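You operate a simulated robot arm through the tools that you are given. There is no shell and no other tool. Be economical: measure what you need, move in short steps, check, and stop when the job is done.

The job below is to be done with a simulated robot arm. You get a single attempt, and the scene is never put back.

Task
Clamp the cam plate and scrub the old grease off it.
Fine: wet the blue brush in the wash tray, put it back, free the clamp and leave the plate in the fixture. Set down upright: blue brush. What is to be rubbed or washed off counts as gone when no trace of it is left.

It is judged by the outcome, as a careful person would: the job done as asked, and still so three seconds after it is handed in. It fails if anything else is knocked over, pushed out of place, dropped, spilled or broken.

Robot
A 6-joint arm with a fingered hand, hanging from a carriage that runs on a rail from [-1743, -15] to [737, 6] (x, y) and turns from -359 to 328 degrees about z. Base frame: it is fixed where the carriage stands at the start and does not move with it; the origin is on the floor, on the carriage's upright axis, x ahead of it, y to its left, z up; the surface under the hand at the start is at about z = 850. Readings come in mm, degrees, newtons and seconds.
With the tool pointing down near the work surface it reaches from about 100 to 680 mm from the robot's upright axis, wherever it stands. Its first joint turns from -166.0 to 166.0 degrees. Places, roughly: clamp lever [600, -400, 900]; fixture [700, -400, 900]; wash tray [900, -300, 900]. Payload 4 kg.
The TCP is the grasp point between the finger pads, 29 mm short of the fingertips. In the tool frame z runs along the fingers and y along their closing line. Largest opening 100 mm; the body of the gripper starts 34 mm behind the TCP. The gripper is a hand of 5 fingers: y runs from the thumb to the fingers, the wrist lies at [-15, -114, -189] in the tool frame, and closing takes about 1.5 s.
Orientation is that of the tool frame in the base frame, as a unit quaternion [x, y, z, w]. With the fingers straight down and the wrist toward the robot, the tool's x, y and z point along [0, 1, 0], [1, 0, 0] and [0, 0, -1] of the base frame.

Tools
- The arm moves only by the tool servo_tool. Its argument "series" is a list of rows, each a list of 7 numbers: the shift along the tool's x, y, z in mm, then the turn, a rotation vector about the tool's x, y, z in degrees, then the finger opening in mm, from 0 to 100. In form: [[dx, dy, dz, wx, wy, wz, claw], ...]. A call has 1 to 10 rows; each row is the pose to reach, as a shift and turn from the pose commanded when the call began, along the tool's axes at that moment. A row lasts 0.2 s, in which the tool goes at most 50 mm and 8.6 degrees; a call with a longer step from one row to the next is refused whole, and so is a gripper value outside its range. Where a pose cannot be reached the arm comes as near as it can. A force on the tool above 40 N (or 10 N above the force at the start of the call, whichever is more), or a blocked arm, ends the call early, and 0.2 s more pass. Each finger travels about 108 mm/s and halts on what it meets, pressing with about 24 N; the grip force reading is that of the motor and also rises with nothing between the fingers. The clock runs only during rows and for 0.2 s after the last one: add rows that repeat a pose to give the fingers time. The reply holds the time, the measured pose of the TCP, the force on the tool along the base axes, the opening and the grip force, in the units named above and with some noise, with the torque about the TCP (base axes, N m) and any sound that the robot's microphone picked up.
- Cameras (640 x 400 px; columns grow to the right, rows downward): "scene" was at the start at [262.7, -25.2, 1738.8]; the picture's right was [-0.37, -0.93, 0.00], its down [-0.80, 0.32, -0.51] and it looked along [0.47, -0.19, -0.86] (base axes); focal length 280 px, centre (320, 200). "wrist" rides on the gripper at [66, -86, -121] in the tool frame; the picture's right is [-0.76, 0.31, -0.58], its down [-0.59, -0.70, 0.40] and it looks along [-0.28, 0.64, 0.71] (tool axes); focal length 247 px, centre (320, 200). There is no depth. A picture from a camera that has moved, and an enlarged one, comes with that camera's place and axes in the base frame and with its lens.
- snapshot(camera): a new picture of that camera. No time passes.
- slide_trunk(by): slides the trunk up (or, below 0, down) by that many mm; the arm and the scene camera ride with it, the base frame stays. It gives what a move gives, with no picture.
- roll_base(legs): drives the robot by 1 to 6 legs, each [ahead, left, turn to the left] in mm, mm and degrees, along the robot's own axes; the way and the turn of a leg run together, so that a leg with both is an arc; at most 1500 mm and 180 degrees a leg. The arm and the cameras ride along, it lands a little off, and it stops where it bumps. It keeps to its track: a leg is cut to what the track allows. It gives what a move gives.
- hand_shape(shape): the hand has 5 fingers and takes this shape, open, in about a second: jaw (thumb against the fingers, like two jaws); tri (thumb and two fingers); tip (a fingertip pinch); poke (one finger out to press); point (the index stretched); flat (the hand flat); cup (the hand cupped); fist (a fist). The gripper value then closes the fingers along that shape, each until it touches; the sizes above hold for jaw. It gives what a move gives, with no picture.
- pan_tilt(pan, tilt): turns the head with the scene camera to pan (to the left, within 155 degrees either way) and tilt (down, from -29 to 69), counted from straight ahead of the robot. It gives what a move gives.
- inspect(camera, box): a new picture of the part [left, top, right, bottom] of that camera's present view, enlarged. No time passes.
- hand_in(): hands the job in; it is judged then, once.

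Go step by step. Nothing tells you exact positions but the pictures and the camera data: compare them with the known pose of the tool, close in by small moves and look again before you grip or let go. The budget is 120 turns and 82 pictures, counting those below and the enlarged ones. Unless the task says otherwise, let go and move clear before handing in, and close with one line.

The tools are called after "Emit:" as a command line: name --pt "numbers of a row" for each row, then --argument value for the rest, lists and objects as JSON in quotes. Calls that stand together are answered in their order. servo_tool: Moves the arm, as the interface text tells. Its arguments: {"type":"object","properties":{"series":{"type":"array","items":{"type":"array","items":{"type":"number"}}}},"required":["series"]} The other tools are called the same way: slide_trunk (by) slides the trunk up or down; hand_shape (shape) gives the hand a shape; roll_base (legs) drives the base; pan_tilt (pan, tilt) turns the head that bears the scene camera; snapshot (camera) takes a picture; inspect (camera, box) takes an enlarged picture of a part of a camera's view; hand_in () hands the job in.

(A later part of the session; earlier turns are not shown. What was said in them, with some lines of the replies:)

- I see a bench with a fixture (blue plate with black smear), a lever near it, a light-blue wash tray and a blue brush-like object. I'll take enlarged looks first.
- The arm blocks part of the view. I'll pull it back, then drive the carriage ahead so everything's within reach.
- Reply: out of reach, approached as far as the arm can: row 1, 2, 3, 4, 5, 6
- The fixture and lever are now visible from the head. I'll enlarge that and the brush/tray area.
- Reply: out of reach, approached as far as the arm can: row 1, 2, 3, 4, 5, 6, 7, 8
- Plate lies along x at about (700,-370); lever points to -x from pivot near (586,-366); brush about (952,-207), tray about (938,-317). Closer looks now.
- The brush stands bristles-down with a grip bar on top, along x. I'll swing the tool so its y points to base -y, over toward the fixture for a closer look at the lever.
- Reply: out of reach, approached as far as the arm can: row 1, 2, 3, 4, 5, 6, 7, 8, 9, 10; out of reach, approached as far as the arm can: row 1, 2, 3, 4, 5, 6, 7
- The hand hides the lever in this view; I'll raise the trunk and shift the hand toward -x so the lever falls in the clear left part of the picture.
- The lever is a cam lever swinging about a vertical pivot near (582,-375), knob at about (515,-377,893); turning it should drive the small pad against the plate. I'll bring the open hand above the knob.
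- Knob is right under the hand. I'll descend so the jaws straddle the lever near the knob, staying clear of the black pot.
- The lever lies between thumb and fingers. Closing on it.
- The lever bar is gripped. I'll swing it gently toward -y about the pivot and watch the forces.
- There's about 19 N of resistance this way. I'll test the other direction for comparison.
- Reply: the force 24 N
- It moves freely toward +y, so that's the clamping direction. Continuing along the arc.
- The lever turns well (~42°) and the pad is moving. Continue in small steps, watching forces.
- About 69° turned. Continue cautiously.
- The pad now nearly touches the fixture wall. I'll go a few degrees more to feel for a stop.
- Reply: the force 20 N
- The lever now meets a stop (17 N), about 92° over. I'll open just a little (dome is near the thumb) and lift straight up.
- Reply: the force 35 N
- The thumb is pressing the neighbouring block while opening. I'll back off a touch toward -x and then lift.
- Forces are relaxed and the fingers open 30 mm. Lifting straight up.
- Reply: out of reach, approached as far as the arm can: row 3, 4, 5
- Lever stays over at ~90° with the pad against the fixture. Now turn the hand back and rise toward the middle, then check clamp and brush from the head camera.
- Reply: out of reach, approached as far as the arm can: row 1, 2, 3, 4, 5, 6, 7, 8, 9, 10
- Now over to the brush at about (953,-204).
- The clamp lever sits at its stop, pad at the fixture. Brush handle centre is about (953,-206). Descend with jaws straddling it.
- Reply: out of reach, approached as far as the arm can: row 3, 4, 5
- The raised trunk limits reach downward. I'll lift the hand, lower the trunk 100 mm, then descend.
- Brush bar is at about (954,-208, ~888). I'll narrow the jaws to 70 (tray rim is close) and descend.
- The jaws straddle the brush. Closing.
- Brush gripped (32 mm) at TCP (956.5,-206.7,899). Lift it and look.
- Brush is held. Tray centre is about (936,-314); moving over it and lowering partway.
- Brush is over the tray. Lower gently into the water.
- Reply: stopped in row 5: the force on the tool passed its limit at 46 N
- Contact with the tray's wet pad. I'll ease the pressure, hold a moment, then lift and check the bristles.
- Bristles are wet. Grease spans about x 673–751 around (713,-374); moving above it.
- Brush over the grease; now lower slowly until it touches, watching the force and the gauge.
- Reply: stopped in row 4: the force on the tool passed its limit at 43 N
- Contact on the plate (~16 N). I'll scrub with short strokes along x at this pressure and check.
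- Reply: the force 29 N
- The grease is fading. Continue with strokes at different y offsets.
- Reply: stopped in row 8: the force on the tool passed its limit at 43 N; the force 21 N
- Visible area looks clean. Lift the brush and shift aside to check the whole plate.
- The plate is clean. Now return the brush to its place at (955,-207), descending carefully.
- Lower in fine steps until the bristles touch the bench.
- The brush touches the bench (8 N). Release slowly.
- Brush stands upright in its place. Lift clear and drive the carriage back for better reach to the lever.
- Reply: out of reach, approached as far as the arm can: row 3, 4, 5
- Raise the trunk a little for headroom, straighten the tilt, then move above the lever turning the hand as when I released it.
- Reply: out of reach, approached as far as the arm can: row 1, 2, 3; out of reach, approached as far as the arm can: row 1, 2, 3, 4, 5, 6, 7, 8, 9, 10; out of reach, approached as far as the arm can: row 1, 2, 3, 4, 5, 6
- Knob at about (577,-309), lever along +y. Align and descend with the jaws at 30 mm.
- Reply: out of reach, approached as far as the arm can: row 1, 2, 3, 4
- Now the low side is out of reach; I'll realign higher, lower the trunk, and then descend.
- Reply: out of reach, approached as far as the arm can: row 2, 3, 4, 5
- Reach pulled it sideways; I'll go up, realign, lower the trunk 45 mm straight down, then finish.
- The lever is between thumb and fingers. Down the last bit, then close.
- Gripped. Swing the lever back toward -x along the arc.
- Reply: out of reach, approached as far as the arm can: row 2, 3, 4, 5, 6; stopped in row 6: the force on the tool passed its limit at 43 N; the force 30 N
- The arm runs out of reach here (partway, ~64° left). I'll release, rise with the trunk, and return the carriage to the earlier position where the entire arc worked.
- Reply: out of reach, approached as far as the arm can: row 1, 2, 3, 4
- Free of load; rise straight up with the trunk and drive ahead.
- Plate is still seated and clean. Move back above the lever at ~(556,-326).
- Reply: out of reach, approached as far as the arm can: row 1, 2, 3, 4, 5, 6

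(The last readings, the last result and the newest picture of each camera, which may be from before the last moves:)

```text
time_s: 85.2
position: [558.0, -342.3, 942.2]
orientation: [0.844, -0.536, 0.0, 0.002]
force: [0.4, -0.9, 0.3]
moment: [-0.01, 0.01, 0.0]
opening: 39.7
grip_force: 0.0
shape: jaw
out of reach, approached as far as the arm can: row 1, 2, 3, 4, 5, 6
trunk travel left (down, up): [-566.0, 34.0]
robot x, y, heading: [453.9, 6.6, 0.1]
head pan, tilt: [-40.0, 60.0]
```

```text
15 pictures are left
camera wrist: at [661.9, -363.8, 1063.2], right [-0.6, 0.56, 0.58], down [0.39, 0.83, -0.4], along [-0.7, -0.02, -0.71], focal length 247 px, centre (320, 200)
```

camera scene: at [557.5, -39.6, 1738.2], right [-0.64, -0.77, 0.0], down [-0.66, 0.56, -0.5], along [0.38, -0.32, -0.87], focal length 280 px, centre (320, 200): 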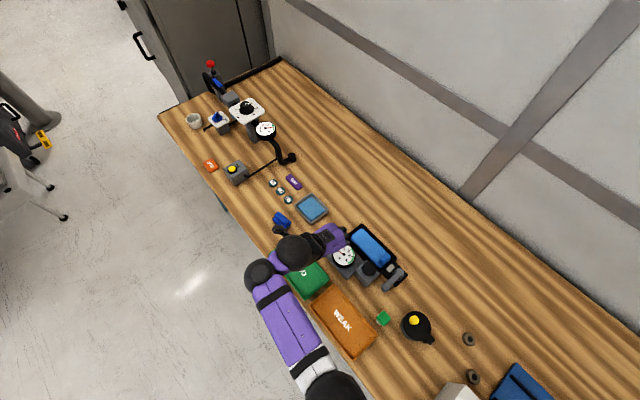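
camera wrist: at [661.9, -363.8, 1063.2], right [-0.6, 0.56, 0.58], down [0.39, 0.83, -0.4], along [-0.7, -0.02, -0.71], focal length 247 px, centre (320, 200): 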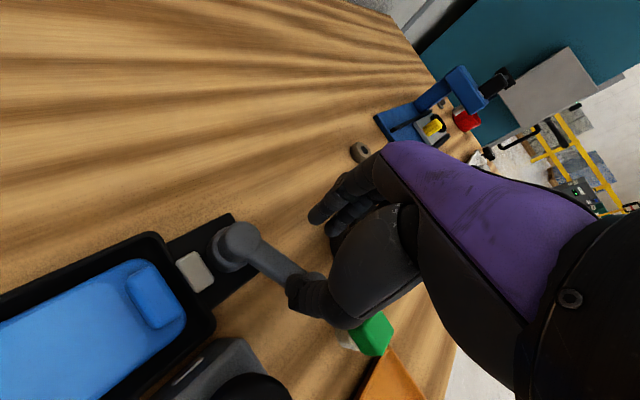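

Emit:
servo_tool --pt "-6 -6 0 0 0 0 44" --pt "-9 -6 8 0 0 0 44" --pt "-9 -6 18 0 0 0 44" --pt "-9 -6 28 0 0 0 44" --pt "-9 -6 40 0 0 0 44" --pt "-9 -6 40 0 0 0 44"

Emit:
snapshot --camera "wrist"

```text
time_s: 86.6
position: [559.7, -331.3, 901.4]
orientation: [0.844, -0.536, 0.0, 0.002]
force: [0.0, 0.2, 1.0]
moment: [-0.02, 0.0, 0.02]
opening: 43.7
grip_force: 0.1
shape: jaw
out of reach, approached as far as the arm can: row 1
trunk travel left (down, up): [-566.0, 34.0]
robot x, y, heading: [457.0, 4.3, 0.4]
head pan, tilt: [-40.0, 60.0]
```

```text
14 pictures are left
camera wrist: at [663.5, -353.9, 1022.2], right [-0.6, 0.56, 0.58], down [0.39, 0.83, -0.4], along [-0.7, -0.02, -0.71], focal length 247 px, centre (320, 200)
```

wrist: 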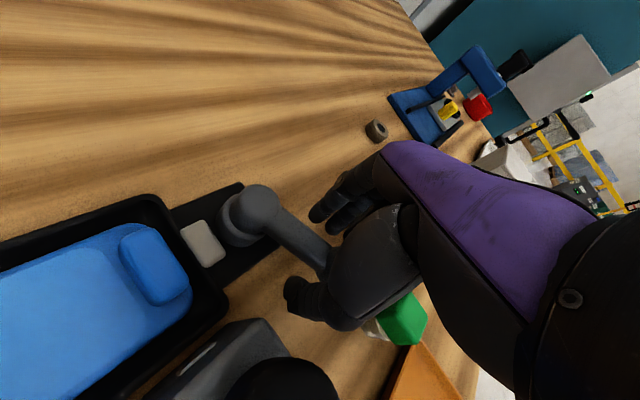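

The lever bar is between the fingers. Close, then finish the arc.

Emit:
servo_tool --pt "0 0 0 0 0 0 25" --pt "0 0 0 0 0 0 0" --pt "0 0 0 0 0 0 0" --pt "0 0 0 0 0 0 0" --pt "0 0 0 0 0 0 0" --pt "0 0 0 0 0 0 0"

Emit:
servo_tool --pt "0.3 5.2 1 0 0 -6 0" --pt "1.1 10.4 1 0 0 -12 0" --pt "2.4 15.5 1 0 0 -18 0" --pt "4.3 20.3 1 0 0 -24 0" --pt "6.7 25 1 0 0 -30 0"

```text
time_s: 88.0
position: [559.5, -333.7, 902.0]
orientation: [0.844, -0.536, 0.0, 0.001]
force: [1.7, -1.7, -12.6]
moment: [-0.1, 0.04, 0.08]
opening: 11.1
grip_force: 24.1
shape: jaw
trunk travel left (down, up): [-566.0, 34.0]
robot x, y, heading: [457.8, 2.0, -0.0]
head pan, tilt: [-40.0, 60.0]
```

```text
time_s: 89.2
position: [539.9, -348.8, 900.6]
orientation: [0.954, -0.3, 0.0, 0.003]
force: [2.8, 1.4, -1.1]
moment: [-0.03, -0.08, 0.06]
opening: 11.0
grip_force: 24.4
shape: jaw
trunk travel left (down, up): [-566.0, 34.0]
robot x, y, heading: [457.0, 4.5, 0.3]
head pan, tilt: [-40.0, 60.0]
```

Emit:
servo_tool --pt "0.3 5.2 0 0 0 -6 0" --pt "1.1 10.4 0 0 0 -12 0" --pt "2.4 15.5 0 0 0 -18 0" --pt "4.3 20.3 0 0 0 -24 0" --pt "6.7 25 0 0 0 -30 0" --pt "7.8 27 0 0 0 -33 0" --pt "8.8 28.8 0 0 0 -36 0"

Emit:
snapshot --camera "wrist"

```text
time_s: 90.8
position: [532.5, -377.1, 900.1]
orientation: [1.0, 0.01, -0.001, 0.001]
force: [5.7, 2.0, -5.7]
moment: [0.03, -0.1, 0.01]
opening: 11.3
grip_force: 23.9
shape: jaw
trunk travel left (down, up): [-566.0, 34.0]
robot x, y, heading: [454.9, 3.1, 0.2]
head pan, tilt: [-40.0, 60.0]
```

```text
13 pictures are left
camera wrist: at [594.7, -288.7, 1020.9], right [-0.75, -0.32, 0.58], down [-0.6, 0.69, -0.4], along [-0.27, -0.65, -0.71], focal length 247 px, centre (320, 200)
```

wrist: 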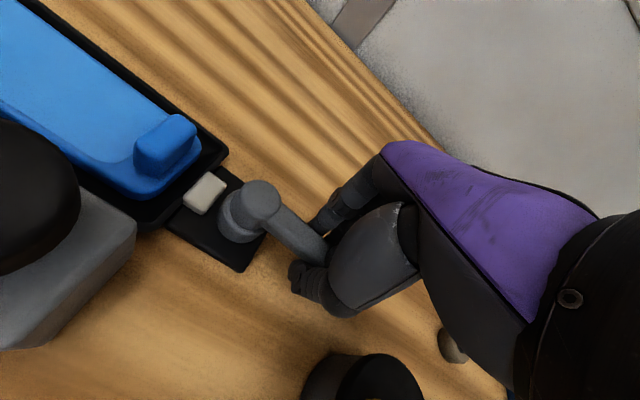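

Back near the start position; nudge to feel the stop, then release and lift.

Emit:
servo_tool --pt "0 3 0 0 0 -2 0" --pt "0 5 0 0 0 -3 0"

Emit:
servo_tool --pt "0 -3 0 0 0 2 10" --pt "0 -3 0 0 0 2 40" --pt "0 -3 0 0 0 2 60" --pt "0 -3 0 0 0 2 60" --pt "0 -3 -15 0 0 0 60" --pt "0 -3 -40 0 0 0 60" --pt "20 -30 -60 0 0 0 60" --pt "50 -60 -60 0 0 0 60" --pt "90 -80 -60 0 0 0 60"

Emit:
snapshot --camera "wrist"

```text
time_s: 91.4
position: [532.7, -381.3, 900.4]
orientation: [0.999, 0.036, -0.001, 0.002]
force: [6.9, 4.6, -3.8]
moment: [0.07, -0.14, 0.1]
opening: 10.9
grip_force: 24.1
shape: jaw
trunk travel left (down, up): [-566.0, 34.0]
robot x, y, heading: [452.5, 6.0, 0.6]
head pan, tilt: [-40.0, 60.0]
```

```text
time_s: 93.4
position: [614.2, -295.5, 959.2]
orientation: [0.999, 0.035, -0.001, 0.002]
force: [0.5, 0.5, -0.9]
moment: [0.01, -0.03, 0.02]
opening: 59.6
grip_force: 0.0
shape: jaw
trunk travel left (down, up): [-566.0, 34.0]
robot x, y, heading: [457.9, 1.7, 0.2]
head pan, tilt: [-40.0, 60.0]
```

```text
12 pictures are left
camera wrist: at [673.2, -204.3, 1079.7], right [-0.73, -0.36, 0.58], down [-0.64, 0.66, -0.4], along [-0.24, -0.66, -0.71], focal length 247 px, centre (320, 200)
```

wrist: 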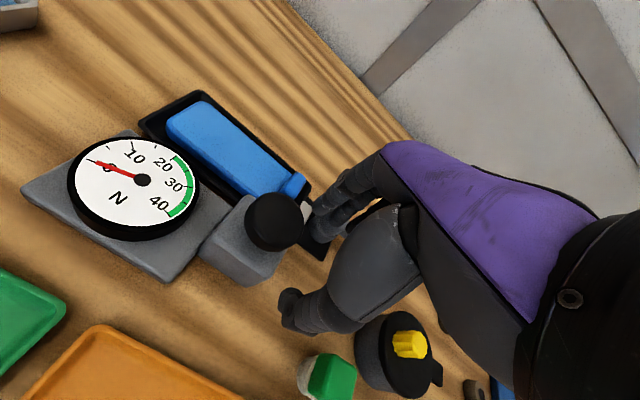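

Now clear the arm away and take a final check of lever, plate and brush.

Emit:
servo_tool --pt "0 0 -30 0 0 0 60" --pt "30 -20 -40 0 0 0 60" --pt "60 -50 -40 0 0 0 60" --pt "100 -70 -40 0 0 0 60" --pt "140 -90 -40 0 0 0 60" --pt "180 -110 -40 0 0 0 60" --pt "210 -145 -40 0 0 0 60"

Emit:
inspect --camera "scene" --box '[350, 220, 470, 330]'

Emit:
snapshot --camera "scene"

Emit:
snapshot --camera "wrist"

```text
time_s: 95.0
position: [817.8, -138.4, 989.2]
orientation: [0.999, 0.036, -0.001, 0.003]
force: [-0.1, 0.4, 0.7]
moment: [0.01, -0.03, 0.02]
opening: 59.4
grip_force: 0.2
shape: jaw
out of reach, approached as far as the arm can: row 7
trunk travel left (down, up): [-566.0, 34.0]
robot x, y, heading: [454.3, 6.7, 0.2]
head pan, tilt: [-40.0, 60.0]
```

```text
3.64 times, centred on (410, 275) of scene
camera zoom: at [707.4, -38.3, 1838.2], right [-0.64, -0.77, 0.0], down [-0.67, 0.55, -0.5], along [0.38, -0.32, -0.87], focal length 1019 px, centre (-7, -73)
```

zoom: 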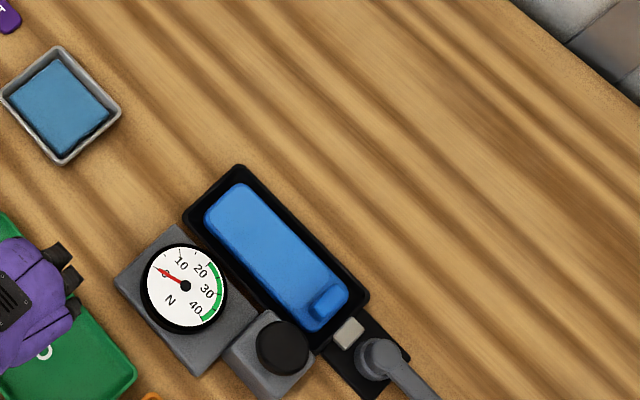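

```text
10 pictures are left
camera scene: at [707.4, -38.3, 1838.2], right [-0.64, -0.77, 0.0], down [-0.67, 0.55, -0.5], along [0.38, -0.32, -0.87], focal length 280 px, centre (320, 200)
```

scene: 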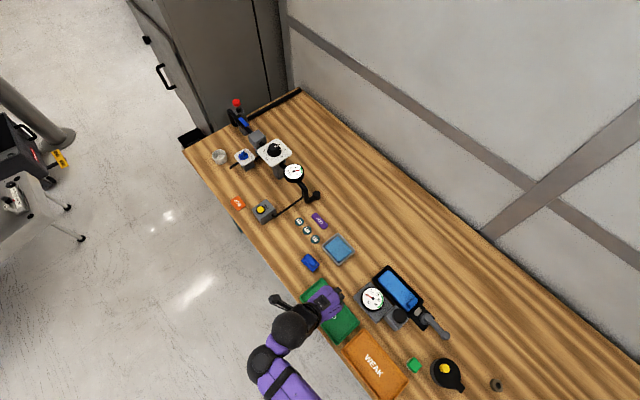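

```text
9 pictures are left
camera wrist: at [875.5, -48.1, 1108.8], right [-0.73, -0.36, 0.58], down [-0.64, 0.66, -0.4], along [-0.24, -0.66, -0.71], focal length 247 px, centre (320, 200)
```

wrist: 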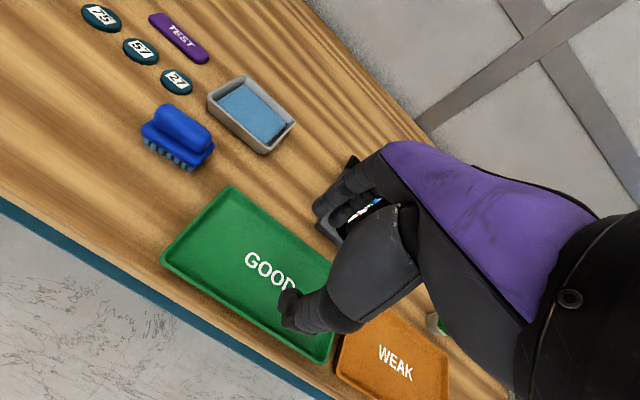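

All in place; one last high-zoom look at the plate and lever.

Emit:
inspect --camera "scene" --box '[370, 260, 425, 315]'

Emit:
inspect --camera "scene" --box '[400, 290, 455, 345]'

```text
7.27 times, centred on (398, 288) of scene
camera zoom: at [707.4, -38.3, 1838.2], right [-0.64, -0.77, 0.0], down [-0.67, 0.55, -0.5], along [0.38, -0.32, -0.87], focal length 2039 px, centre (-244, -436)
```

zoom: 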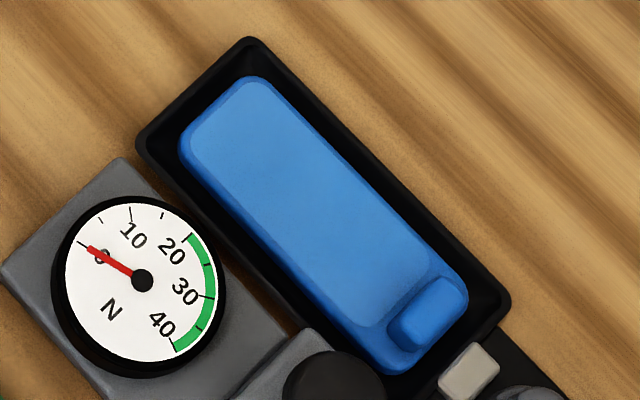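

```text
7.27 times, centred on (428, 318) of scene
camera zoom: at [707.4, -38.3, 1838.2], right [-0.64, -0.77, 0.0], down [-0.67, 0.55, -0.5], along [0.38, -0.32, -0.87], focal length 2039 px, centre (-462, -654)
```

zoom: 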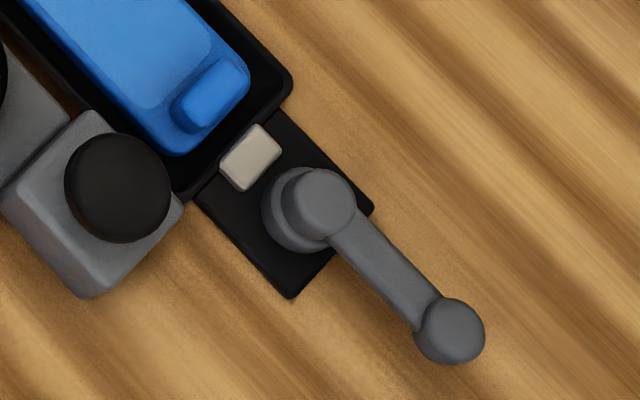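

The plate is spotless and in the fixture, the lever is back in its free position, and the brush stands upright in its place. Handing in.

Emit:
hand_in

```text
The job is handed in.
```

The cam plate was clamped and scrubbed until no grease showed; it's still in the fixture with the clamp freed, and the wetted blue brush is back upright in its place.
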